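You operate a simulated robot arm through the tools that you are given. There is no shell and no other tool. Be economical: measure what you need, move in short steps, check, and stop when the job is done.

Carry out the task below with a simulated robot arm. There is one attempt and no reset: what you move stays moved.

Task
Put the white cup in the cr sink. Then put the red brush from the repairs bench on the shelf of the black cart. Then fetch the green block from the rear strip of the black cart and set it in the blue tote. Then take the wooden pusher and put it on the purple plate. Then take the blue stack from the white table and put it on the table three. Then put the black tote on the white table away on the ledge behind the tub. Keep to this order. Set down upright: white cup, wooden pusher.

It is judged by the outcome, as a careful person would: the job done as asked, and still so three seconds after it is handed in. It fails if anything else is knocked over, pushed out of place, dropped, spilled or broken.

Robot
A 6-joint arm with a two-finger gripper on a trunk, on a base that drives. Base frame: it is fixed to the floor where the robot stands at the start and does not move with it; the origin is under the middle of the robot, x ahead of it, y to its left, z up; the surface under the hand at the start is at about z = 0.8. Readings come in m, degrees, newtons and seconds.
Its first joint turns from -166.0 to 166.0 degrees. Places, roughly: black tote (22x16x15 cm) [-3.6, 5.3, 0.8]; blue stack (15x6x4 cm) [-2.2, 5.8, 0.8]; blue tote (26x19x17 cm) [1.4, 0, 0.8]; green block [0.25, 2.75, 0.75]; ledge behind the tub (34x20 cm) [-15.56, 4.86, 0.8]; purple plate [-2.25, 6, 0.75]; red brush (13x5x5 cm) [1.6, 0.2, 0.8]; shelf of the black cart [0.1, 2.7, 0.2]; sink [-1.7, -1, 0.7]; table three [-4.8, 7, 0.8]; white cup (8x8x9 cm) [0.7, -0.3, 0.8]; wooden pusher (11x11x13 cm) [-2, 5.7, 0.8]. Payload 2.45 kg.
The tool frame sits at the grasp point between the pads (the TCP): z along the fingers, y along the line on which they close. The tips reach 0.02 m beyond it. Largest opening 0.14 m; the body of the gripper starts 0.168 m behind the TCP.
Orientation is told as [roll, pitch, yaw] about the base's x, y, z axes, in that order, counted from this pose: with the fingers straight down and closing along the base's y, the tool's x points along the base's -x, its y along +y and its z along -z.

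Tools
- The arm moves only by the tool move_arm. Its argument "steps" is one flat list of numbers, 6 for each row, row after row: the shift along the tool's x, y, z in mm, then the turn, a rotation vector about the tool's x, y, z in degrees. In form: [tx, ty, tz, wx, wy, wz, tx, ty, tz, wx, wy, wz, ...]. A call has 1 to 12 rows; each row is the pose to reach, as a shift and turn from the pose commanded when the call began, along the tool's axes at that moment. "jaw" is the gripper command, from -1 (fully open) to 1 (shut), values between in proportion, set as the call begins (left out, the last holds). A row lasts 0.2 s, in which the tool goes at most 0.05 m and 8.6 degrees; a call with a longer step from one row to the next is refused whole, and so is a gripper value outside its range. Where a pose cannot be reached the arm comes as near as it can. A force on the tool above 40 N (or 10 N above the force at the start of the call, whichever is more), or a blocked arm, ends the call early, and 0.2 s more pass. Each finger travels about 0.045 m/s and halts on what it meets, pressing with about 26 N; the grip force reading is that of the motor and also rises with nothing between the fingers. The clock runs only during rows and for 0.2 s after the last one: add rows that repeat a pose to give the fingers time. It gives the time, the measured TCP pose, the force on the tool (base axes), the opening and the grip force at its end, in the units of the frame above (readings bear some noise), with the torque about the TCP (base axes, N m) and any sound that the robot's microphone picked up.
- Cameras (640 x 400 px; columns grow to the right, rows downward): "scene" is now at [-0.1047, 0.1413, 1.1739]; the picture's right is [-0.35, -0.94, 0.00], its down [-0.01, 0.00, -1.00] and it looks along [0.94, -0.35, -0.01] (base axes); focal length 272 px, centre (320, 200). "wrist" rides on the gripper at [0.078, 0.011, -0.209] in the tool frame; the picture's right is [-0.14, 0.99, 0.00], its down [-0.92, -0.13, -0.37] and it looks along [-0.37, -0.05, 0.93] (tool axes); focal length 280 px, centre (320, 200). There is no depth. A picture from a camera that has moved, and an enlarged one, comes with that camera's place and axes in the base frame and with its lens.
- snapshot(camera): a new picture of that camera. It takes no simulated time.
- base_move(legs): drives the robot by 1 to 6 legs, each [ahead, left, turn to the left] in m, m and degrees, along the robot's own axes; the way and the turn of a leg run together, so that a leg with both is an arc; at most 1.5 m and 180 degrees a leg. The arm and the cameras ride along, it lands a little off, and it stops where it bumps. It gives what a move gives.
- head_to(pan, tilt): turns the head with the scene camera to pan (to the left, within 143 degrees either way) and tilt (down, from -29 to 69), counted from straight ahead of the robot. It gives what a move gives.
- enlarge(camera, box): a new picture of the part [left, top, right, bottom] of that camera's present view, enlarged. It takes no simulated time.
- hand_in(): hands the job in; it is judged then, once.

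Work in short steps. Places have to be worked out from the pictures, the camera data and where the tool is seen: move nearer, look again, correct. Check each grasp and each placing, and mend what went wrong. You have 186 turns and 148 pictures in all, those below and enlarged ones among them. Open the gripper and draw the arm clear of the work before you hand the job in, unless the task says otherwise; then end with one line.

The tools are called after "Request:" as name(argument=value, ...) on one line, values as JSON. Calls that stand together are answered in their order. move_arm: Moves the arm, as the interface text tells. Its arguments: {"type":"object","properties":{"steps":{"type":"array"},"jaw":{"type":"number"}},"required":["steps"]} The other tools are called the same way: base_move (legs) drives the base; head_to (pan, tilt) turns the head that bears the scene camera; snapshot (camera) takes a picture; enlarge (camera, box) takes an enlarged picture of a part of a camera's view; hand_in () hands the job in.

At the start:

```text
time: 0.0
eef_pos: [0.6169, 0.1066, 1.224]
ee_rot: [0.0, 0.0, 0.1]
wrist_force: [0.0, 0.1, 0.3]
wrist_torque: [0.0, 0.0, 0.01]
grip_width: 0.1401
finger_force: 0.0
robot x, y, heading: [-0.002, 0.0036, 0.0]
head pan, tilt: [-20.3, 0.8]
```

scene: 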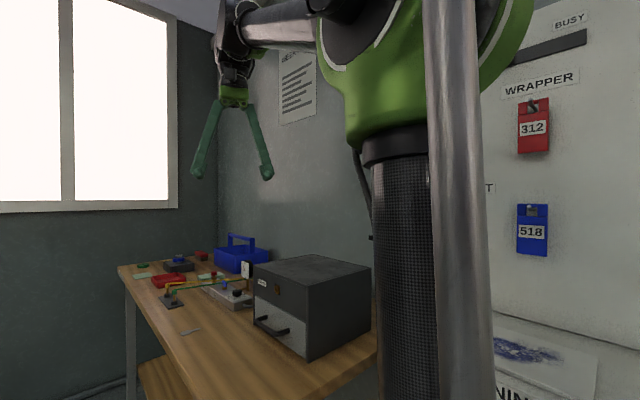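
wrist: 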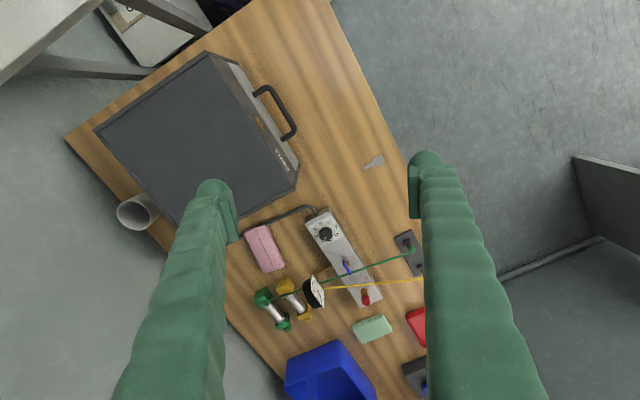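

The bench lies ahead; I look toward the cup's rough place and around the room to get my bearings.

Request:
head_to(pan=-35, tilt=25)

Request:
snapshot(camera="scene")

Request:
enlarge(camera="wrist", box=[60, 40, 380, 240])

```text
time: 0.9
eef_pos: [0.6172, 0.108, 1.2239]
ee_rot: [0.0, 0.0, 0.0]
wrist_force: [-0.6, -0.2, 0.6]
wrist_torque: [0.02, 0.0, -0.02]
grip_width: 0.1398
finger_force: 0.1
robot x, y, heading: [0.0048, 0.0018, 0.1]
head pan, tilt: [-35.0, 25.0]
```

```text
145 pictures are left
camera scene: at [-0.1139, 0.1198, 1.1349], right [-0.57, -0.82, 0.0], down [-0.35, 0.24, -0.91], along [0.74, -0.52, -0.42], focal length 272 px, centre (320, 200)
```

scene: 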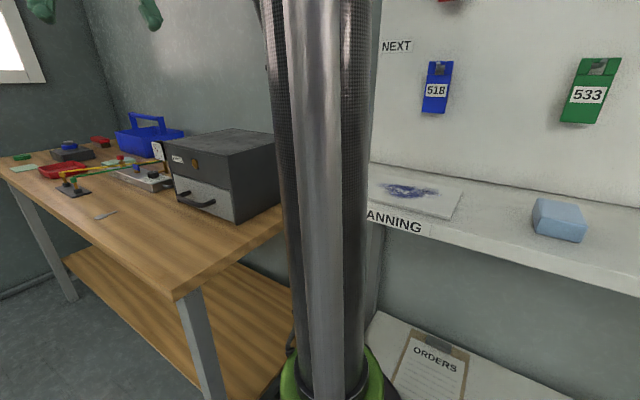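

```text
2.00 times, centred on (220, 140) of wrist
camera zoom: at [0.5401, 0.1169, 1.4334], right [0.14, 0.99, 0.0], down [0.92, -0.13, 0.37], along [0.37, -0.05, -0.93], focal length 561 px, centre (520, 320)
```

zoom: 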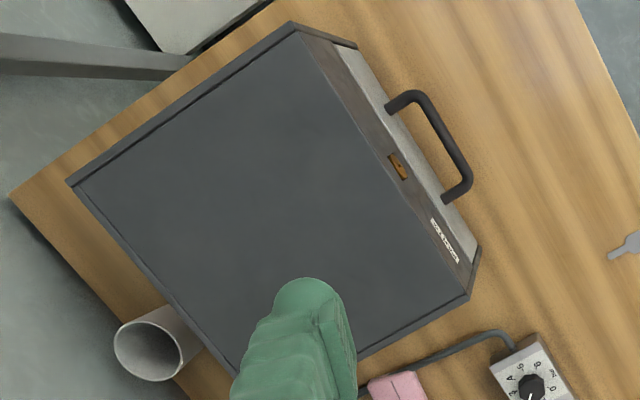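

The wrist picture puts the cup near (0.74, -0.33), between the grey box and the bench's back edge, which runs about 20° off x. I move above it, turning the closing line along that edge.

Request:
move_arm(steps=[-9, -36, 0, 0, 0, 7, -18, -72, 0, 0, 0, 14, -27, -108, 0, 0, 0, 21, -36, -144, 0, 0, 0, 28, -45, -180, 0, 0, 0, 35, -54, -216, 0, 0, 0, 42, -63, -252, 0, 0, 0, 49, -72, -288, 0, 0, 0, 56, -81, -324, 0, 0, 0, 63, -90, -360, 0, 0, 0, 70], jaw=-1)

Request:
snapshot(camera="wrist")

```text
time: 3.1
eef_pos: [0.7078, -0.2514, 1.2238]
ee_rot: [-0.1, 0.0, -70.0]
wrist_force: [0.4, 0.6, -0.4]
wrist_torque: [-0.07, -0.01, 0.0]
grip_width: 0.14
finger_force: 0.1
robot x, y, heading: [-0.0019, 0.0006, -0.1]
head pan, tilt: [-35.0, 25.0]
```

```text
143 pictures are left
camera wrist: at [0.6917, -0.1761, 1.4334], right [0.98, 0.21, 0.0], down [0.19, -0.91, 0.37], along [0.08, -0.36, -0.93], focal length 280 px, centre (320, 200)
```

wrist: 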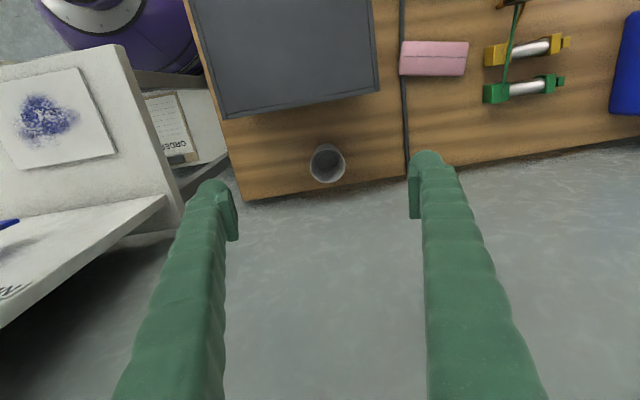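

The cup is at about (0.74, -0.32). I enlarge it before descending.

Request:
enlarge(camera="wrist", box=[256, 110, 416, 210])

```text
4.00 times, centred on (336, 160) of wrist
camera zoom: at [0.6917, -0.1761, 1.4334], right [0.98, 0.21, 0.0], down [0.19, -0.91, 0.37], along [0.08, -0.36, -0.93], focal length 1122 px, centre (256, 360)
```

zoom: 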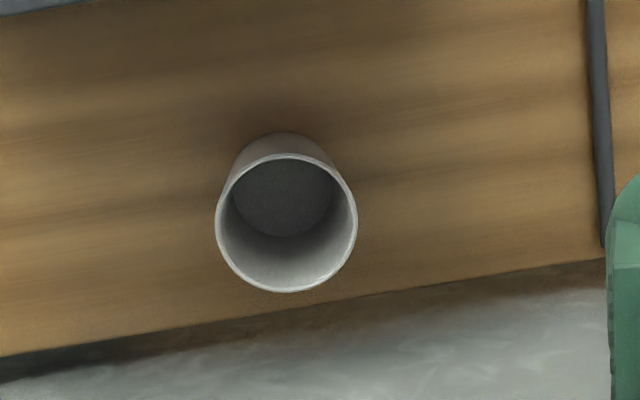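

Two views intersect to give the cup axis at about (0.739, -0.314), with its rim near z 0.88. I centre above it and descend partway to check.

Request:
move_arm(steps=[-35, 4, 0, 0, 0, 0, -70, 8, 0, 0, 0, 0, -70, 8, 45, 0, 0, 0, -70, 8, 90, 0, 0, 0, -70, 8, 135, 0, 0, 0, -70, 8, 180, 0, 0, 0, -70, 8, 225, 0, 0, 0, -70, 8, 260, 0, 0, 0])

Request:
snapshot(camera="wrist")

```text
time: 4.9
eef_pos: [0.7375, -0.3132, 0.9653]
ee_rot: [0.0, 0.0, -70.0]
wrist_force: [0.5, 0.4, 0.8]
wrist_torque: [0.01, -0.02, 0.02]
grip_width: 0.14
finger_force: 0.0
robot x, y, heading: [0.0022, -0.0004, 0.0]
head pan, tilt: [-35.0, 25.0]
```

```text
141 pictures are left
camera wrist: at [0.7206, -0.2373, 1.1751], right [0.98, 0.21, 0.0], down [0.19, -0.91, 0.37], along [0.08, -0.36, -0.93], focal length 280 px, centre (320, 200)
```

wrist: 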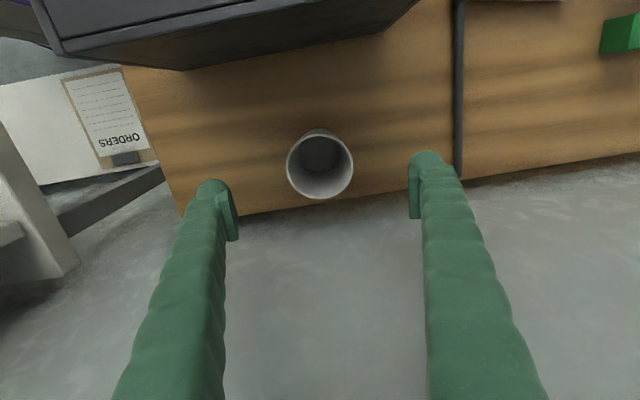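

The cup is centred between the fingers; descending to z≈0.85.

Request:
move_arm(steps=[3, 0, 40, 0, 0, 0, 3, 0, 80, 0, 0, 0, 3, 0, 115, 0, 0, 0])

Request:
snapshot(camera="wrist")

```text
time: 5.7
eef_pos: [0.7359, -0.3115, 0.8488]
ee_rot: [0.1, 0.1, -70.1]
wrist_force: [-0.8, -0.1, 0.1]
wrist_torque: [0.01, 0.0, 0.0]
grip_width: 0.14
finger_force: 0.1
robot x, y, heading: [0.0008, -0.0003, -0.2]
head pan, tilt: [-35.0, 25.0]
```

```text
140 pictures are left
camera wrist: at [0.7193, -0.2367, 1.0583], right [0.98, 0.21, 0.0], down [0.19, -0.91, 0.37], along [0.08, -0.36, -0.93], focal length 280 px, centre (320, 200)
```

wrist: 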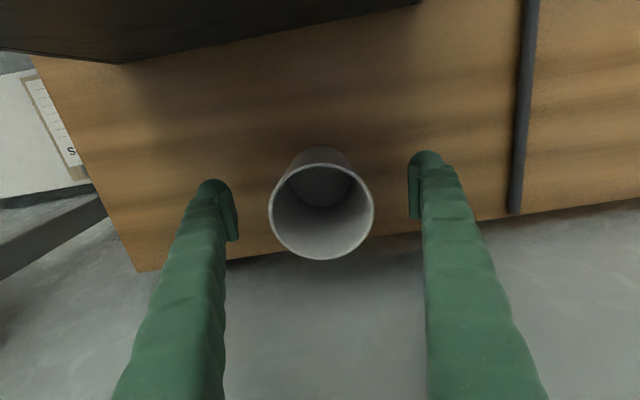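

Rim now reads about z 0.865 at (0.738, -0.319); I go 22 mm lower, shift slightly, and close.

Request:
move_arm(steps=[-7, 0, 22, 0, 0, 0])

Request:
move_arm(steps=[0, 0, 0, 0, 0, 0, 0, 0, 0, 0, 0, 0, 0, 0, 0, 0, 0, 0, 0, 0, 0, 0, 0, 0, 0, 0, 0, 0, 0, 0], jaw=0.3)

Request:
snapshot(camera="wrist")

```text
time: 6.1
eef_pos: [0.7385, -0.3192, 0.8266]
ee_rot: [0.0, 0.0, -70.1]
wrist_force: [-0.5, -0.2, 0.1]
wrist_torque: [0.0, 0.02, 0.0]
grip_width: 0.1398
finger_force: 0.1
robot x, y, heading: [-0.0017, -0.0002, -0.0]
head pan, tilt: [-35.0, 25.0]
```

```text
time: 7.3
eef_pos: [0.7393, -0.319, 0.8267]
ee_rot: [0.0, 0.1, -70.0]
wrist_force: [0.8, -0.1, 1.4]
wrist_torque: [-0.02, -0.02, 0.03]
grip_width: 0.0712
finger_force: 26.0
robot x, y, heading: [0.0007, -0.0029, 0.1]
head pan, tilt: [-35.0, 25.0]
```

```text
139 pictures are left
camera wrist: at [0.7228, -0.2435, 1.0367], right [0.98, 0.21, 0.0], down [0.19, -0.91, 0.37], along [0.08, -0.36, -0.93], focal length 280 px, centre (320, 200)
```

wrist: 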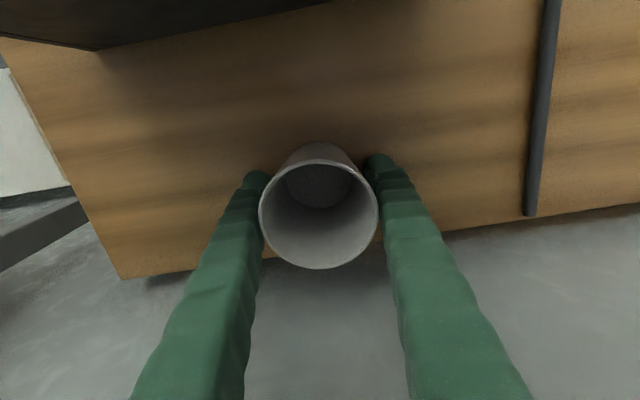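

The fingers hold the cup at 71 mm with 26 N. I lift straight up and check.

Request:
move_arm(steps=[0, 0, -20, 0, 0, 0, 0, 0, -60, 0, 0, 0, 0, 0, -110, 0, 0, 0, 0, 0, -160, 0, 0, 0, 0, 0, -210, 0, 0, 0, 0, 0, -260, 0, 0, 0, 0, 0, -300, 0, 0, 0])

Request:
head_to(pan=-130, tilt=15)

Request:
snapshot(camera="wrist")

Request:
snapshot(camera="scene")

```text
time: 8.9
eef_pos: [0.7431, -0.3176, 1.1259]
ee_rot: [0.0, 0.1, -70.0]
wrist_force: [-0.4, 0.7, -0.1]
wrist_torque: [0.01, 0.05, 0.02]
grip_width: 0.0712
finger_force: 25.6
robot x, y, heading: [-0.0013, 0.0016, -0.1]
head pan, tilt: [-35.0, 25.0]
```

```text
time: 10.6
eef_pos: [0.7439, -0.3168, 1.1248]
ee_rot: [-0.1, 0.0, -70.1]
wrist_force: [0.5, 0.7, 0.2]
wrist_torque: [0.04, 0.0, -0.04]
grip_width: 0.0713
finger_force: 25.7
robot x, y, heading: [0.0006, -0.0009, 0.3]
head pan, tilt: [-130.0, 15.0]
```

```text
138 pictures are left
camera wrist: at [0.7267, -0.242, 1.3343], right [0.98, 0.21, 0.0], down [0.19, -0.91, 0.37], along [0.08, -0.36, -0.93], focal length 280 px, centre (320, 200)
```

wrist: 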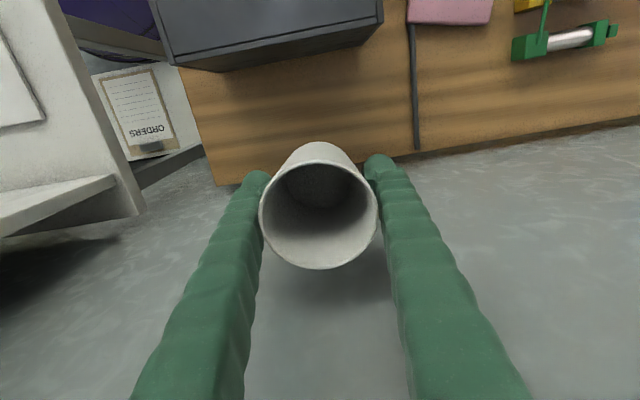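

```text
137 pictures are left
camera scene: at [-0.2494, 0.1009, 1.1511], right [-0.77, 0.64, 0.0], down [0.17, 0.2, -0.97], along [-0.62, -0.74, -0.26], focal length 272 px, centre (320, 200)
```

scene: 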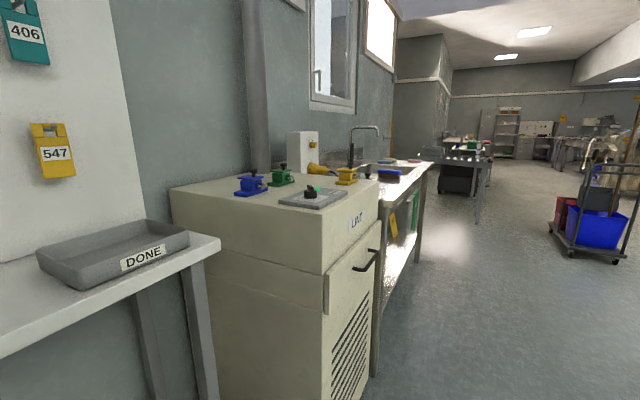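

The cup is held upright. Next I retract the arm in front of the robot and look behind it before driving.

Request:
move_arm(steps=[40, -16, -5, 0, 0, -7, 80, -32, -10, 0, 0, -14, 120, -48, -15, 0, 0, -21, 160, -64, -20, 0, 0, -28, 200, -80, -25, 0, 0, -35, 240, -96, -30, 0, 0, -42, 280, -112, -30, 0, 0, -49, 320, -128, -30, 0, 0, -56, 360, -144, -30, 0, 0, -63, 397, -160, -30, 0, 0, -70])

Request:
head_to(pan=130, tilt=20)

Request:
snapshot(camera="scene")

Request:
head_to(pan=-100, tilt=35)

Request:
snapshot(camera="scene")

```text
time: 12.8
eef_pos: [0.4542, -0.0005, 1.1592]
ee_rot: [0.0, 0.0, 0.1]
wrist_force: [0.3, 0.0, -0.4]
wrist_torque: [-0.02, 0.06, -0.01]
grip_width: 0.0711
finger_force: 26.7
robot x, y, heading: [0.0004, -0.0007, -0.1]
head pan, tilt: [-130.0, 15.0]
```

```text
time: 16.4
eef_pos: [0.4529, -0.0004, 1.1588]
ee_rot: [0.0, 0.0, 0.1]
wrist_force: [-0.1, 0.0, 0.0]
wrist_torque: [0.0, 0.0, 0.01]
grip_width: 0.0712
finger_force: 26.3
robot x, y, heading: [0.0017, -0.0003, -0.1]
head pan, tilt: [130.0, 20.0]
```

```text
136 pictures are left
camera scene: at [-0.2494, 0.244, 1.1429], right [0.77, 0.64, 0.0], down [0.22, -0.26, -0.94], along [-0.6, 0.72, -0.34], focal length 272 px, centre (320, 200)
```

scene: 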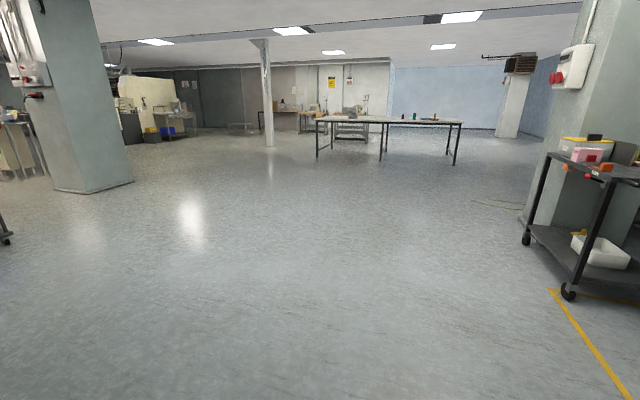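

```text
time: 19.7
eef_pos: [0.4544, -0.0004, 1.1563]
ee_rot: [0.1, -0.1, 0.0]
wrist_force: [-0.2, 1.0, -0.3]
wrist_torque: [-0.02, 0.0, -0.02]
grip_width: 0.0712
finger_force: 26.6
robot x, y, heading: [0.0003, 0.0002, 0.0]
head pan, tilt: [-100.0, 35.0]
```

```text
135 pictures are left
camera scene: at [-0.2048, 0.0859, 1.119], right [-0.98, 0.17, 0.0], down [0.1, 0.56, -0.82], along [-0.14, -0.81, -0.57], focal length 272 px, centre (320, 200)
```

scene: 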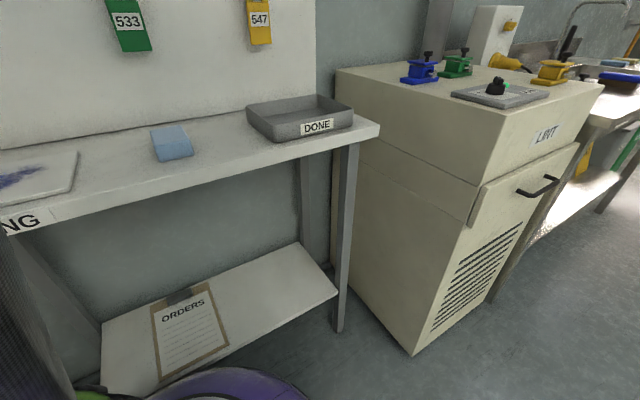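

Behind-left is open floor. The LINT machine and the sink counter run along a line about 20° off x, so I drive parallel to it and then turn to face the sink.

Request:
base_move(legs=[[-0.3, 0.35, 0], [-0.8, -0.3, 0], [-0.8, -0.3, 0], [0, 0, -70]])

Request:
head_to(pan=15, tilt=40)

Request:
snapshot(camera="scene")

Request:
snapshot(camera="wrist")

```text
time: 33.8
eef_pos: [-1.7466, -0.6764, 1.1576]
ee_rot: [0.0, 0.0, -69.9]
wrist_force: [-0.6, 0.7, 0.4]
wrist_torque: [-0.01, -0.01, 0.0]
grip_width: 0.0708
finger_force: 26.2
robot x, y, heading: [-1.9013, -0.2487, -69.8]
head pan, tilt: [-100.0, 35.0]
```

```text
time: 35.8
eef_pos: [-1.7465, -0.6758, 1.1584]
ee_rot: [0.1, 0.0, -69.8]
wrist_force: [-1.0, 0.1, -1.0]
wrist_torque: [0.0, -0.02, -0.03]
grip_width: 0.0708
finger_force: 25.8
robot x, y, heading: [-1.9047, -0.2475, -69.9]
head pan, tilt: [15.0, 40.0]
```

```text
134 pictures are left
camera scene: at [-1.7532, -0.083, 1.1115], right [-0.82, -0.57, 0.0], down [-0.37, 0.53, -0.77], along [0.44, -0.63, -0.64], focal length 272 px, centre (320, 200)
```

scene: 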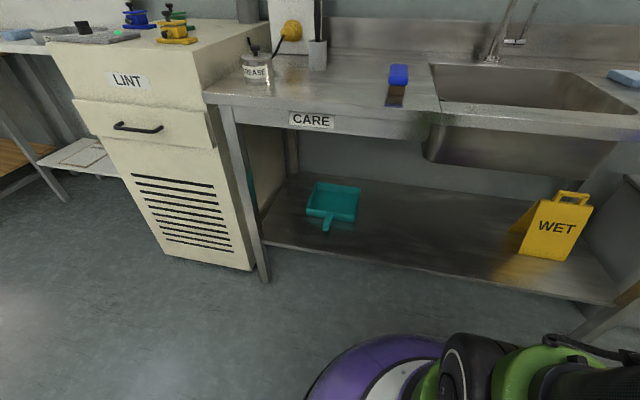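

```text
133 pictures are left
camera wrist: at [-1.7632, -0.6002, 1.3674], right [0.98, 0.21, 0.0], down [0.2, -0.91, 0.37], along [0.08, -0.36, -0.93], focal length 280 px, centre (320, 200)
```

wrist: 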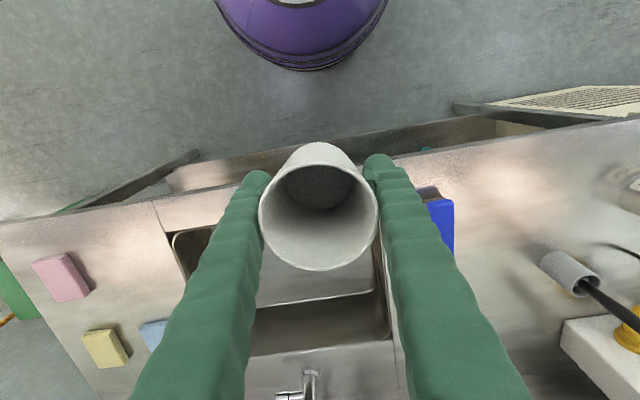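

The basin's centre comes out near (-1.75, -1.05), behind a faucet I must watch. I move above its front half and look again.

Request:
move_arm(steps=[-42, -19, 0, 0, 0, 0, -84, -38, 0, 0, 0, 0, -126, -57, 0, 0, 0, 0, -168, -76, 0, 0, 0, 0, -210, -95, 0, 0, 0, 0, -252, -114, 0, 0, 0, 0, -296, -133, 0, 0, 0, 0])

Request:
snapshot(camera="wrist")

Request:
head_to(pan=0, tilt=25)

Request:
snapshot(camera="scene")

```text
time: 37.4
eef_pos: [-1.7701, -0.9996, 1.1597]
ee_rot: [0.0, 0.0, -70.1]
wrist_force: [0.2, 0.7, 0.3]
wrist_torque: [-0.17, 0.0, 0.0]
grip_width: 0.0707
finger_force: 25.7
robot x, y, heading: [-1.9035, -0.2506, -69.9]
head pan, tilt: [15.0, 40.0]
```

```text
132 pictures are left
camera wrist: at [-1.7861, -0.9234, 1.3686], right [0.98, 0.21, 0.0], down [0.2, -0.91, 0.37], along [0.08, -0.36, -0.93], focal length 280 px, centre (320, 200)
```

wrist: 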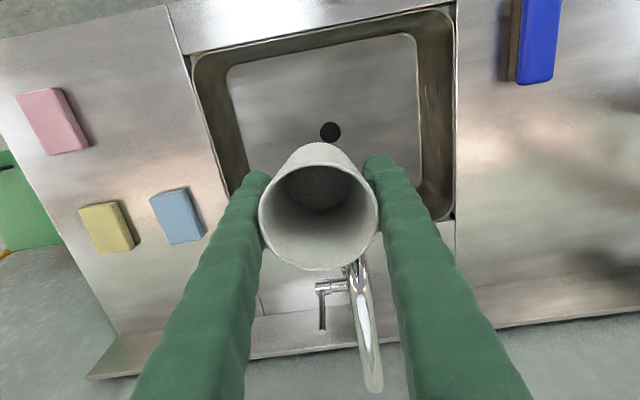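

```text
time: 38.1
eef_pos: [-1.7703, -0.9996, 1.1597]
ee_rot: [0.0, 0.0, -69.9]
wrist_force: [0.0, 0.0, -0.5]
wrist_torque: [0.01, 0.01, -0.01]
grip_width: 0.0711
finger_force: 25.9
robot x, y, heading: [-1.9031, -0.2483, -70.0]
head pan, tilt: [0.0, 25.0]
```

```text
131 pictures are left
camera scene: at [-1.7704, -0.1001, 1.1348], right [-0.94, -0.34, 0.0], down [-0.15, 0.4, -0.91], along [0.31, -0.85, -0.42], focal length 272 px, centre (320, 200)
```

scene: 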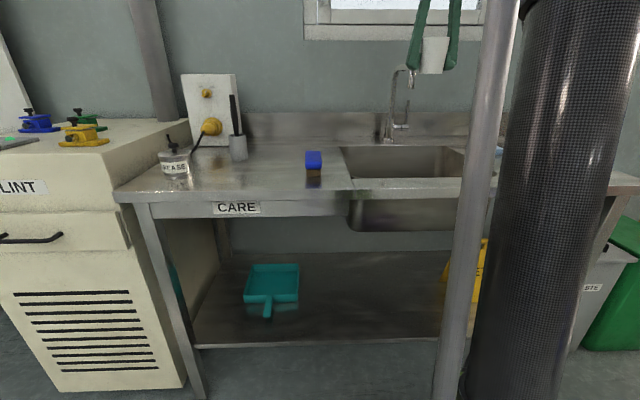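

Triangulation gives the counter at z 0.88 and the basin floor near 0.73, centred on the drain at (-1.745, -1.0). I aim 8 cm left of the drain, clear of the faucet, and descend to just above the floor.

Request:
move_arm(steps=[-3, -28, 0, 0, 0, 0, -6, -56, 0, 0, 0, 0, -6, -56, 45, 0, 0, 0, -6, -56, 90, 0, 0, 0, -6, -56, 135, 0, 0, 0, -6, -56, 180, 0, 0, 0, -6, -56, 225, 0, 0, 0, -6, -56, 270, 0, 0, 0, -6, -56, 300, 0, 0, 0, -6, -56, 325, 0, 0, 0])

Request:
snapshot(camera="wrist")

```text
time: 40.3
eef_pos: [-1.8184, -1.0241, 0.8317]
ee_rot: [0.1, 0.0, -70.0]
wrist_force: [0.8, -0.4, -0.4]
wrist_torque: [-0.01, 0.03, 0.03]
grip_width: 0.0709
finger_force: 26.0
robot x, y, heading: [-1.9029, -0.2504, -69.8]
head pan, tilt: [0.0, 25.0]
```

```text
130 pictures are left
camera wrist: at [-1.835, -0.9484, 1.0413], right [0.98, 0.21, 0.0], down [0.2, -0.91, 0.37], along [0.08, -0.36, -0.93], focal length 280 px, centre (320, 200)
```

wrist: 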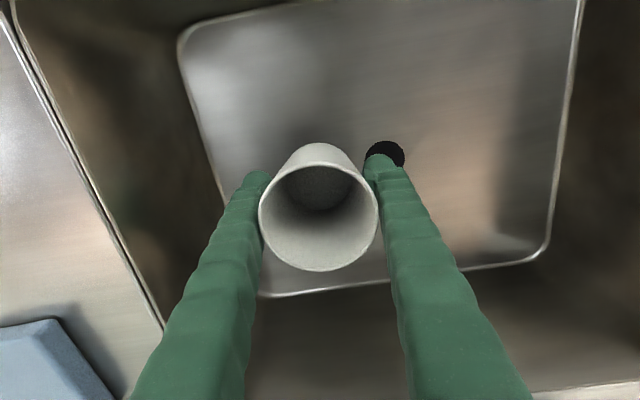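

Plenty of flat floor lies around the cup. I descend gently until contact.

Request:
move_arm(steps=[0, 0, 15, 0, 0, 0, 0, 0, 30, 0, 0, 0, 0, 0, 40, 0, 0, 0, 0, 0, 46, 0, 0, 0, 0, 0, 52, 0, 0, 0, 0, 0, 58, 0, 0, 0, 0, 0, 64, 0, 0, 0])

Request:
snapshot(camera="wrist")

```text
time: 41.9
eef_pos: [-1.8203, -1.0251, 0.7681]
ee_rot: [0.0, 0.0, -69.8]
wrist_force: [-0.4, -0.4, -0.3]
wrist_torque: [0.03, -0.01, -0.03]
grip_width: 0.0706
finger_force: 26.1
robot x, y, heading: [-1.9007, -0.2499, -69.9]
head pan, tilt: [0.0, 25.0]
```

```text
129 pictures are left
camera wrist: at [-1.8365, -0.9492, 0.9783], right [0.98, 0.21, 0.0], down [0.2, -0.91, 0.37], along [0.08, -0.36, -0.93], focal length 280 px, centre (320, 200)
```

wrist: 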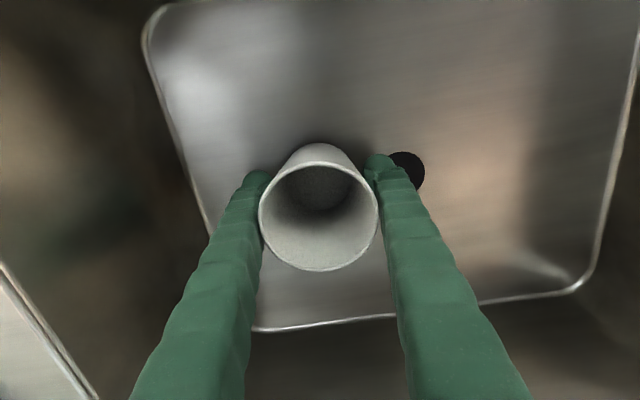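

No contact yet; continue in 5 mm steps.

Request:
move_arm(steps=[0, 0, 5, 0, 0, 0, 0, 0, 10, 0, 0, 0, 0, 0, 15, 0, 0, 0, 0, 0, 20, 0, 0, 0, 0, 0, 25, 0, 0, 0, 0, 0, 30, 0, 0, 0])

```text
time: 43.3
eef_pos: [-1.8204, -1.0246, 0.7404]
ee_rot: [0.0, 0.1, -69.8]
wrist_force: [1.1, -2.0, 7.5]
wrist_torque: [0.0, 0.03, -0.02]
grip_width: 0.0711
finger_force: 26.3
robot x, y, heading: [-1.8995, -0.2492, -69.9]
head pan, tilt: [0.0, 25.0]
```

Contact: 7.5 N upward. I open partway and back straight up.

Request:
move_arm(steps=[0, 0, -1, 0, 0, 0, 0, 0, -1, 0, 0, 0, 0, 0, -1, 0, 0, 0, 0, 0, -1, 0, 0, 0], jaw=-0.45)

Request:
move_arm(steps=[0, 0, -30, 0, 0, 0, 0, 0, -60, 0, 0, 0, 0, 0, -100, 0, 0, 0, 0, 0, -150, 0, 0, 0, 0, 0, -200, 0, 0, 0, 0, 0, -250, 0, 0, 0, 0, 0, -300, 0, 0, 0, 0, 0, -350, 0, 0, 0, 0, 0, -400, 0, 0, 0])

Request:
snapshot(camera="wrist")

```text
time: 44.3
eef_pos: [-1.8209, -1.0233, 0.7399]
ee_rot: [0.0, 0.1, -69.9]
wrist_force: [1.4, -0.3, 0.1]
wrist_torque: [-0.01, 0.02, -0.03]
grip_width: 0.1016
finger_force: 0.0
robot x, y, heading: [-1.9008, -0.2497, -69.9]
head pan, tilt: [0.0, 25.0]
```

```text
time: 46.3
eef_pos: [-1.82, -1.026, 1.1421]
ee_rot: [0.1, 0.0, -69.9]
wrist_force: [-0.3, -0.2, -0.1]
wrist_torque: [-0.01, 0.0, 0.0]
grip_width: 0.1016
finger_force: 0.0
robot x, y, heading: [-1.9042, -0.2496, -70.1]
head pan, tilt: [0.0, 25.0]
```

```text
128 pictures are left
camera wrist: at [-1.837, -0.9494, 1.3515], right [0.98, 0.21, 0.0], down [0.2, -0.91, 0.37], along [0.08, -0.36, -0.93], focal length 280 px, centre (320, 200)
```

wrist: 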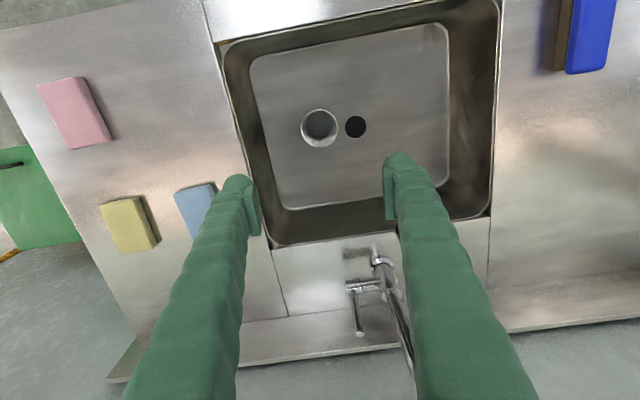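

The cup stands upright in the sink. I retract the arm and slide left along the counters to face the bench by the brush.

Request:
move_arm(steps=[45, 5, -10, 0, 0, 0, 90, 10, -20, 0, 0, 0, 135, 15, -30, 0, 0, 0, 180, 20, -40, 0, 0, 0, 225, 20, -40, 0, 0, 0, 270, 20, -40, 0, 0, 0, 315, 20, -40, 0, 0, 0], jaw=-1)

Request:
base_move(legs=[[-0.15, 0.3, 0], [0, 1.1, 0], [0, 1.0, 0], [0, 0.97, 0]])

Request:
head_to(pan=10, tilt=30)

Request:
snapshot(camera="scene")

Request:
snapshot(camera="wrist")

```text
time: 47.9
eef_pos: [-1.9091, -0.7227, 1.1787]
ee_rot: [-0.1, 0.0, -69.9]
wrist_force: [0.8, 0.7, -0.3]
wrist_torque: [0.08, -0.03, -0.02]
grip_width: 0.14
finger_force: 0.1
robot x, y, heading: [-1.9013, -0.2509, -70.1]
head pan, tilt: [0.0, 25.0]
```

```text
time: 64.8
eef_pos: [1.217, 0.523, 1.1798]
ee_rot: [-0.1, 0.0, -72.1]
wrist_force: [-0.3, 1.0, 0.9]
wrist_torque: [-0.01, -0.01, 0.0]
grip_width: 0.1399
finger_force: 0.0
robot x, y, heading: [1.2422, 0.994, -71.8]
head pan, tilt: [0.0, 25.0]
```

```text
time: 65.6
eef_pos: [1.2161, 0.5235, 1.1793]
ee_rot: [-0.1, -0.1, -72.1]
wrist_force: [1.0, 0.4, -0.1]
wrist_torque: [0.0, 0.03, -0.02]
grip_width: 0.1399
finger_force: 0.1
robot x, y, heading: [1.2411, 0.9946, -71.8]
head pan, tilt: [10.0, 30.0]
```

```text
127 pictures are left
camera scene: at [1.3916, 1.1468, 1.1269], right [-0.88, -0.47, 0.0], down [-0.23, 0.44, -0.87], along [0.41, -0.77, -0.5], focal length 272 px, centre (320, 200)
```

scene: 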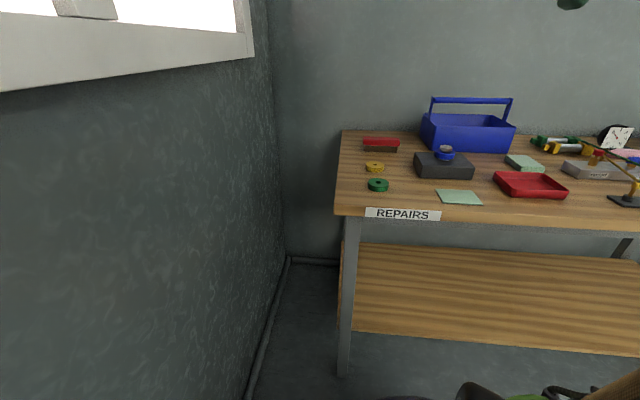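

```text
126 pictures are left
camera wrist: at [1.2032, 0.5993, 1.3891], right [0.98, 0.18, 0.0], down [0.16, -0.92, 0.37], along [0.06, -0.36, -0.93], focal length 280 px, centre (320, 200)
```

wrist: 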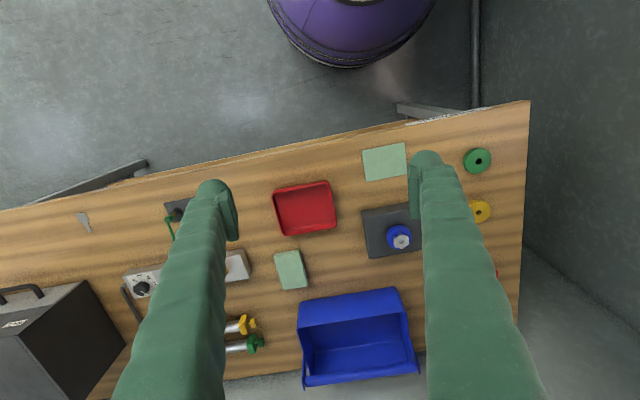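

The brush sits at the back right corner at about (1.64, 0.22), lying along the bench edge; the wall is close on the left. I move the base 10 cm ahead and bring the hand over it, turned so the fingers close across it.

Request:
base_move(legs=[[0.1, 0, 1.8]])

Request:
move_arm(steps=[0, 0, 0, 0, 0, -8, 0, 0, 0, 0, 0, -16, 0, 0, 0, 0, 0, -24, 0, 0, 0, 0, 0, -32, 0, 0, 0, 0, 0, -40, 0, 0, 0, 0, 0, -48, 0, 0, 0, 0, 0, -56, 0, 0, 0, 0, 0, -64, 0, 0, 0, 0, 0, -72, 0, 0, 0, 0, 0, -80, 0, 0, 0, 0, 0, -88, 0, 0, 0, 0, 0, -90])

```text
time: 66.7
eef_pos: [1.2645, 0.4281, 1.1797]
ee_rot: [0.1, 0.1, -70.2]
wrist_force: [-0.2, 0.4, 1.0]
wrist_torque: [-0.01, -0.01, 0.0]
grip_width: 0.1401
finger_force: 0.0
robot x, y, heading: [1.2734, 0.8991, -69.9]
head pan, tilt: [10.0, 30.0]
```

```text
time: 69.3
eef_pos: [1.264, 0.4283, 1.1794]
ee_rot: [0.0, 0.1, 19.9]
wrist_force: [-0.2, 0.2, 0.2]
wrist_torque: [-0.01, -0.03, -0.03]
grip_width: 0.1397
finger_force: 0.1
robot x, y, heading: [1.2729, 0.9023, -69.9]
head pan, tilt: [10.0, 30.0]
```

Turned to 20°. Now over the brush at height, then look.

Request:
move_arm(steps=[-28, -32, 0, 0, 0, 0, -56, -64, 0, 0, 0, 0, -84, -96, 0, 0, 0, 0, -112, -128, 0, 0, 0, 0, -140, -160, 0, 0, 0, 0, -168, -192, 0, 0, 0, 0, -196, -224, 10, 0, 0, 0, -224, -256, 20, 0, 0, 0, -252, -290, 30, 0, 0, 0, -282, -324, 40, 0, 0, 0])

Request:
snapshot(camera="wrist")

Request:
snapshot(camera="scene")

```text
time: 71.5
eef_pos: [1.6391, 0.2166, 1.1402]
ee_rot: [0.0, 0.1, 19.8]
wrist_force: [-0.4, 1.6, -0.5]
wrist_torque: [-0.09, -0.09, 0.0]
grip_width: 0.1399
finger_force: 0.0
robot x, y, heading: [1.2738, 0.9023, -70.2]
head pan, tilt: [10.0, 30.0]
```

```text
125 pictures are left
camera wrist: at [1.5626, 0.1993, 1.3496], right [-0.21, 0.98, 0.0], down [0.91, 0.19, 0.37], along [0.36, 0.08, -0.93], focal length 280 px, centre (320, 200)
```

wrist: 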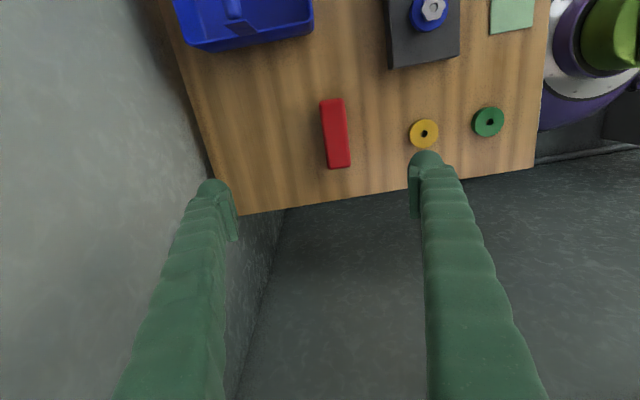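

```text
124 pictures are left
camera scene: at [1.4189, 1.057, 1.1268], right [-0.87, -0.5, 0.0], down [-0.25, 0.43, -0.87], along [0.43, -0.75, -0.5], focal length 272 px, centre (320, 200)
```

scene: 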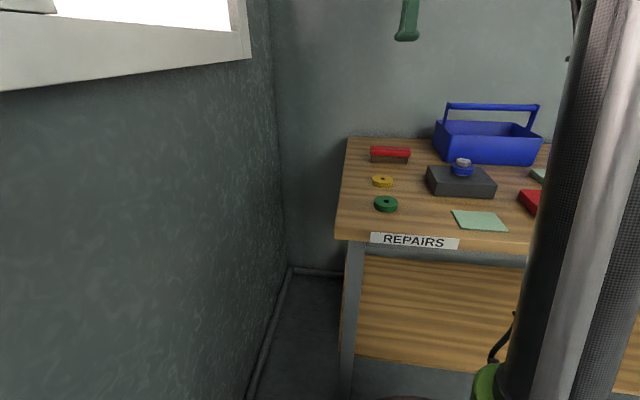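

Brush centre is about (1.631, 0.248), aligned at 20°. I shift and descend to 0.90, then check.

Request:
move_arm(steps=[-3, 33, 0, 0, 0, 0, -3, 33, 45, 0, 0, 0, -3, 33, 90, 0, 0, 0, -3, 33, 135, 0, 0, 0, -3, 33, 180, 0, 0, 0, -3, 33, 225, 0, 0, 0, -3, 33, 245, 0, 0, 0])

Request:
snapshot(camera="wrist")

```text
time: 73.1
eef_pos: [1.6306, 0.2495, 0.8925]
ee_rot: [0.0, 0.0, 19.8]
wrist_force: [-0.3, 0.4, 0.5]
wrist_torque: [0.02, 0.0, 0.0]
grip_width: 0.1401
finger_force: 0.1
robot x, y, heading: [1.2771, 0.9009, -70.2]
head pan, tilt: [10.0, 30.0]
```

```text
123 pictures are left
camera wrist: at [1.5546, 0.2333, 1.1021], right [-0.21, 0.98, 0.0], down [0.91, 0.19, 0.37], along [0.36, 0.08, -0.93], focal length 280 px, centre (320, 200)
```

wrist: 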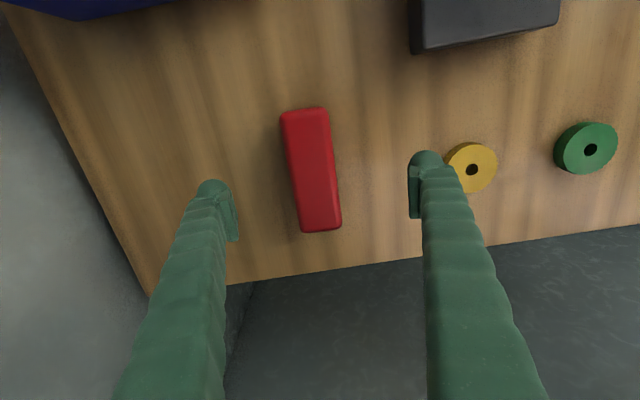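

Centred within a few mm; the yellow disc is clear of the right finger. Descend and close.

Request:
move_arm(steps=[0, -5, 35, 0, 0, 0, 0, -5, 67, 0, 0, 0])

Request:
move_arm(steps=[0, 0, 0, 0, 0, 0, 0, 0, 0, 0, 0, 0, 0, 0, 0, 0, 0, 0, 0, 0, 0, 0, 0, 0, 0, 0, 0, 0, 0, 0, 0, 0, 0, 0, 0, 0, 0, 0, 0, 0, 0, 0], jaw=1)

Request:
snapshot(camera="wrist")

```text
time: 73.7
eef_pos: [1.6323, 0.2464, 0.8269]
ee_rot: [0.0, 0.1, 19.8]
wrist_force: [-0.7, 0.2, -0.3]
wrist_torque: [-0.03, -0.02, 0.01]
grip_width: 0.1397
finger_force: 0.1
robot x, y, heading: [1.2743, 0.8989, -70.2]
head pan, tilt: [10.0, 30.0]
```

```text
time: 75.3
eef_pos: [1.6322, 0.2464, 0.8277]
ee_rot: [0.0, 0.0, 19.7]
wrist_force: [-0.1, 0.8, 0.9]
wrist_torque: [0.03, 0.01, 0.01]
grip_width: 0.0444
finger_force: 25.9
robot x, y, heading: [1.2711, 0.8999, -70.4]
head pan, tilt: [10.0, 30.0]
```

```text
122 pictures are left
camera wrist: at [1.5557, 0.2287, 1.0369], right [-0.21, 0.98, 0.0], down [0.91, 0.19, 0.37], along [0.36, 0.08, -0.93], focal length 280 px, centre (320, 200)
```

wrist: 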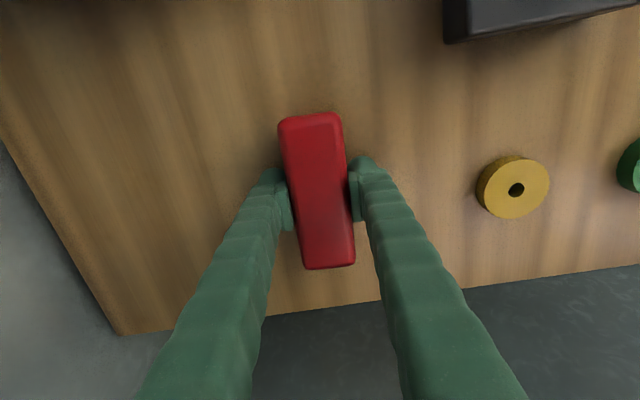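

Brush is gripped at 44 mm. Lift, then retract in front of the robot.

Request:
move_arm(steps=[0, 0, -25, 0, 0, 0, 0, 0, -70, 0, 0, 0, 0, 0, -120, 0, 0, 0, 0, 0, -170, 0, 0, 0, 0, 0, -220, 0, 0, 0, 0, 0, -270, 0, 0, 0, 0, 0, -320, 0, 0, 0])

Request:
move_arm(steps=[28, 32, 0, 0, 0, 0, 56, 64, 0, 0, 0, 0, 84, 96, 0, 0, 0, 0, 112, 128, 0, 0, 0, 0, 140, 160, 0, 0, 0, 0, 168, 192, 0, 0, 0, 0, 196, 224, 0, 0, 0, 0, 224, 256, 0, 0, 0, 0, 252, 288, 0, 0, 0, 0, 275, 320, 0, 0, 0, 0])

Request:
snapshot(camera="wrist")

Request:
head_to(pan=-143, tilt=20)

Request:
snapshot(camera="scene")

```text
time: 76.9
eef_pos: [1.6364, 0.2474, 1.1497]
ee_rot: [-0.1, 0.0, 19.8]
wrist_force: [0.1, 0.3, 0.1]
wrist_torque: [-0.03, 0.01, -0.01]
grip_width: 0.0444
finger_force: 25.7
robot x, y, heading: [1.273, 0.8993, -70.5]
head pan, tilt: [10.0, 30.0]
```

```text
time: 79.1
eef_pos: [1.266, 0.4518, 1.1488]
ee_rot: [0.1, 0.0, 20.0]
wrist_force: [0.4, 0.1, -1.6]
wrist_torque: [0.03, -0.02, 0.0]
grip_width: 0.0443
finger_force: 26.2
robot x, y, heading: [1.2715, 0.9032, -70.2]
head pan, tilt: [10.0, 30.0]
```

```text
121 pictures are left
camera wrist: at [1.1891, 0.4348, 1.3577], right [-0.21, 0.98, 0.0], down [0.91, 0.19, 0.37], along [0.36, 0.08, -0.93], focal length 280 px, centre (320, 200)
```

wrist: 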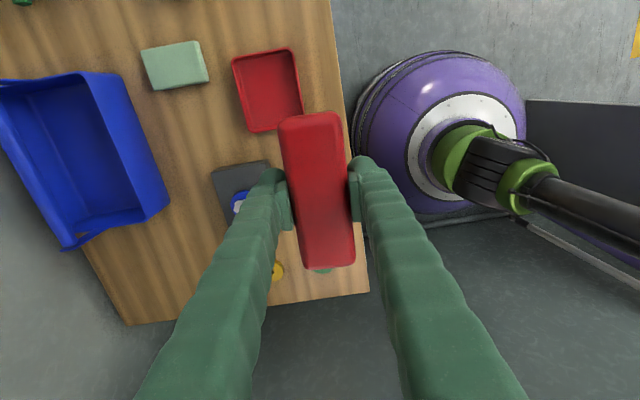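

```text
time: 81.5
eef_pos: [1.2667, 0.4524, 1.1496]
ee_rot: [0.0, 0.1, 19.8]
wrist_force: [0.1, 0.5, -0.8]
wrist_torque: [-0.03, 0.02, -0.02]
grip_width: 0.0445
finger_force: 26.5
robot x, y, heading: [1.2743, 0.9028, -70.0]
head pan, tilt: [-143.0, 20.0]
```

```text
120 pictures are left
camera scene: at [1.4069, 1.0497, 1.1324], right [-0.93, -0.36, 0.0], down [-0.16, 0.42, -0.9], along [0.32, -0.84, -0.45], focal length 272 px, centre (320, 200)
```

scene: 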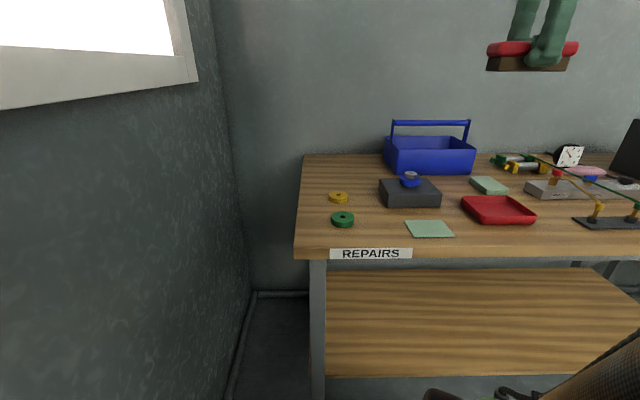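

The scene picture still faces ahead though the head reads -143; I take it again.

Request:
snapshot(camera="scene")

```text
119 pictures are left
camera scene: at [1.4069, 1.0497, 1.1324], right [-0.93, -0.36, 0.0], down [-0.16, 0.42, -0.9], along [0.32, -0.84, -0.45], focal length 272 px, centre (320, 200)
```

scene: 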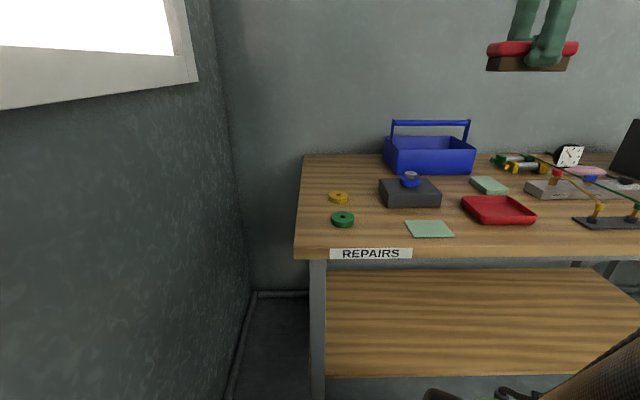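

The head seems not to have moved; I command it again.

Request:
head_to(pan=-100, tilt=20)

Request:
snapshot(camera="scene")

```text
time: 82.6
eef_pos: [1.2662, 0.4532, 1.1488]
ee_rot: [0.0, 0.0, 19.8]
wrist_force: [-0.6, -0.7, -0.2]
wrist_torque: [0.0, 0.0, -0.01]
grip_width: 0.0444
finger_force: 26.3
robot x, y, heading: [1.2701, 0.8983, -70.2]
head pan, tilt: [-100.0, 20.0]
```

```text
118 pictures are left
camera scene: at [1.4071, 1.0496, 1.1332], right [-0.93, -0.36, 0.0], down [-0.16, 0.41, -0.9], along [0.32, -0.84, -0.44], focal length 272 px, centre (320, 200)
```

scene: 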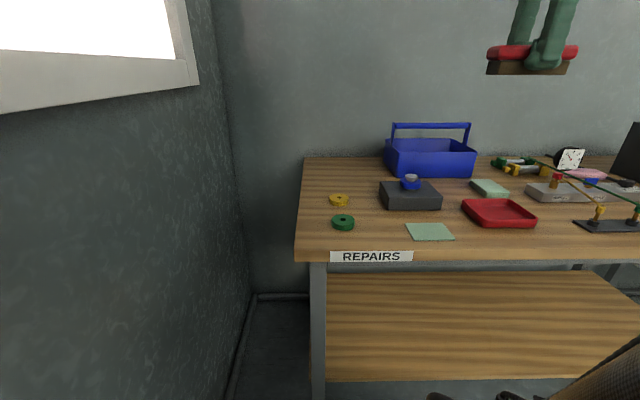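

Request:
head_to(pan=0, tilt=45)

Request:
head_to(pan=-60, tilt=45)

Request:
snapshot(camera="scene")

```text
time: 84.3
eef_pos: [1.2671, 0.4524, 1.1483]
ee_rot: [0.0, -0.1, 19.8]
wrist_force: [-0.2, 0.4, -0.5]
wrist_torque: [0.01, 0.02, 0.02]
grip_width: 0.0446
finger_force: 26.1
robot x, y, heading: [1.2742, 0.8995, -70.0]
head pan, tilt: [0.0, 45.0]
```

```text
time: 85.7
eef_pos: [1.2672, 0.4516, 1.1491]
ee_rot: [0.0, -0.1, 19.8]
wrist_force: [-0.7, 0.6, -1.0]
wrist_torque: [0.0, -0.03, 0.04]
grip_width: 0.0445
finger_force: 25.9
robot x, y, heading: [1.2697, 0.8981, -70.3]
head pan, tilt: [-60.0, 45.0]
```

```text
117 pictures are left
camera scene: at [1.3991, 1.058, 1.1042], right [-0.95, -0.31, 0.0], down [-0.22, 0.67, -0.71], along [0.22, -0.67, -0.71], focal length 272 px, centre (320, 200)
```

scene: 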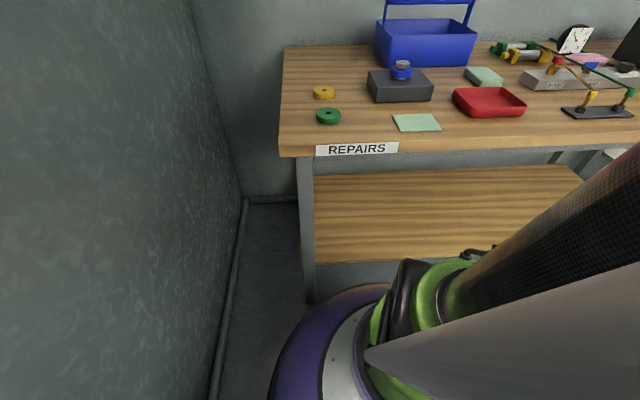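

Head tilt works but pan appears stuck straight ahead, so I'll look by turning the base. I back off from the bench, slide right, and turn left 90°, to approach the cart from its open -x side.

Request:
base_move(legs=[[-0.2, 0, 0], [0, -0.75, 0], [0, -0.75, 0], [0, 0, 120]])

Request:
head_to(pan=0, tilt=20)

Request:
snapshot(camera="scene")

```text
time: 99.5
eef_pos: [0.1984, 0.7941, 1.1475]
ee_rot: [0.0, 0.0, 138.0]
wrist_force: [-0.2, -0.1, -1.4]
wrist_torque: [0.01, 0.02, -0.01]
grip_width: 0.0445
finger_force: 26.2
robot x, y, heading: [-0.1952, 0.5881, 47.9]
head pan, tilt: [-60.0, 45.0]
```

```text
time: 100.8
eef_pos: [0.1973, 0.7942, 1.1489]
ee_rot: [0.0, 0.0, 138.0]
wrist_force: [-0.3, 0.1, -0.2]
wrist_torque: [0.01, 0.0, -0.02]
grip_width: 0.0445
finger_force: 26.6
robot x, y, heading: [-0.197, 0.5899, 48.0]
head pan, tilt: [0.0, 20.0]
```

```text
116 pictures are left
camera scene: at [-0.3969, 0.6346, 1.1397], right [0.77, -0.64, 0.0], down [-0.24, -0.29, -0.93], along [0.59, 0.71, -0.37], focal length 272 px, centre (320, 200)
```

scene: 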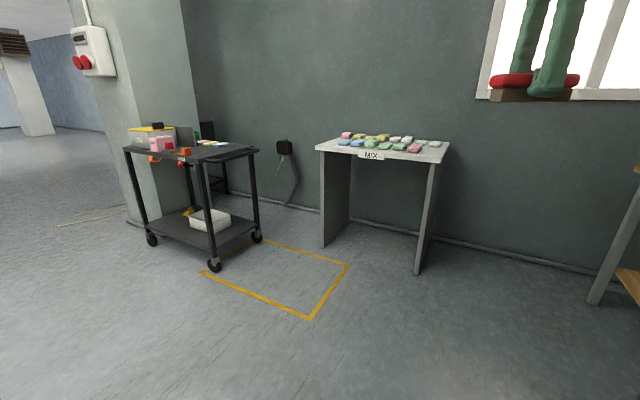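

The cart's four casters put its corners at (0.05,2.35), (-0.22,3.02), (0.45,2.47) and about (0.18,3.13), with a white bin on the shelf near (0.12,2.53). I drive to face its -x long side opposite the free shelf part.

Request:
base_move(legs=[[0, 0, -28], [0.05, 1.0, 0], [0.1, 1.05, 0]])

Request:
snapshot(camera="scene")

Request:
head_to(pan=-10, tilt=45)

Request:
snapshot(camera="scene")

```text
time: 112.5
eef_pos: [-0.3213, 2.572, 1.1487]
ee_rot: [0.0, -0.1, 110.1]
wrist_force: [0.8, 0.2, -1.1]
wrist_torque: [-0.09, 0.01, 0.0]
grip_width: 0.0445
finger_force: 26.1
robot x, y, heading: [-0.7683, 2.5769, 20.0]
head pan, tilt: [0.0, 20.0]
```

```text
115 pictures are left
camera scene: at [-0.9199, 2.7092, 1.1422], right [0.38, -0.93, 0.0], down [-0.32, -0.13, -0.94], along [0.87, 0.36, -0.35], focal length 272 px, centre (320, 200)
```

scene: 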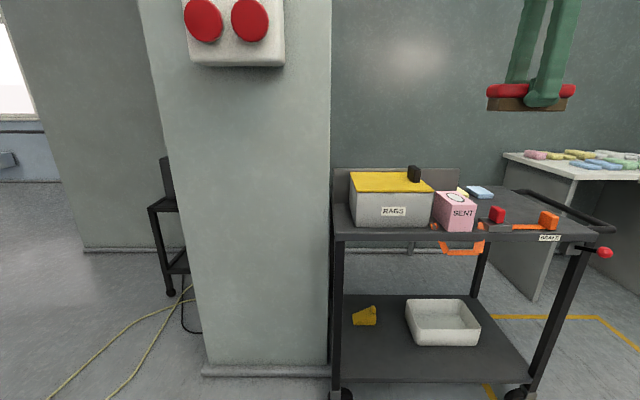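

```text
time: 113.3
eef_pos: [-0.321, 2.5733, 1.1479]
ee_rot: [0.0, 0.0, 110.0]
wrist_force: [-0.2, 0.1, -1.5]
wrist_torque: [0.0, 0.0, -0.01]
grip_width: 0.0445
finger_force: 26.1
robot x, y, heading: [-0.7679, 2.5758, 20.2]
head pan, tilt: [-10.0, 45.0]
```

```text
114 pictures are left
camera scene: at [-0.927, 2.7014, 1.1087], right [0.33, -0.94, 0.0], down [-0.63, -0.22, -0.74], along [0.7, 0.24, -0.67], focal length 272 px, centre (320, 200)
```

scene: 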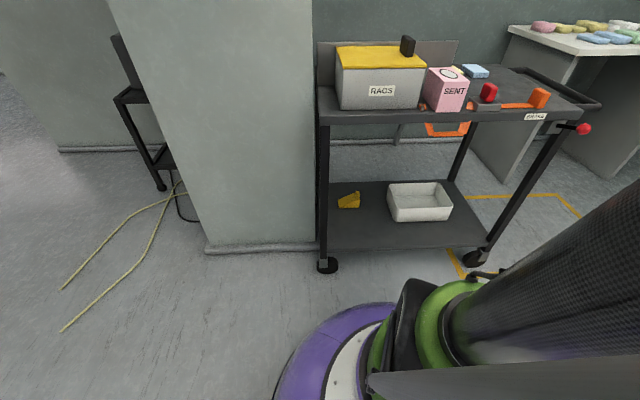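

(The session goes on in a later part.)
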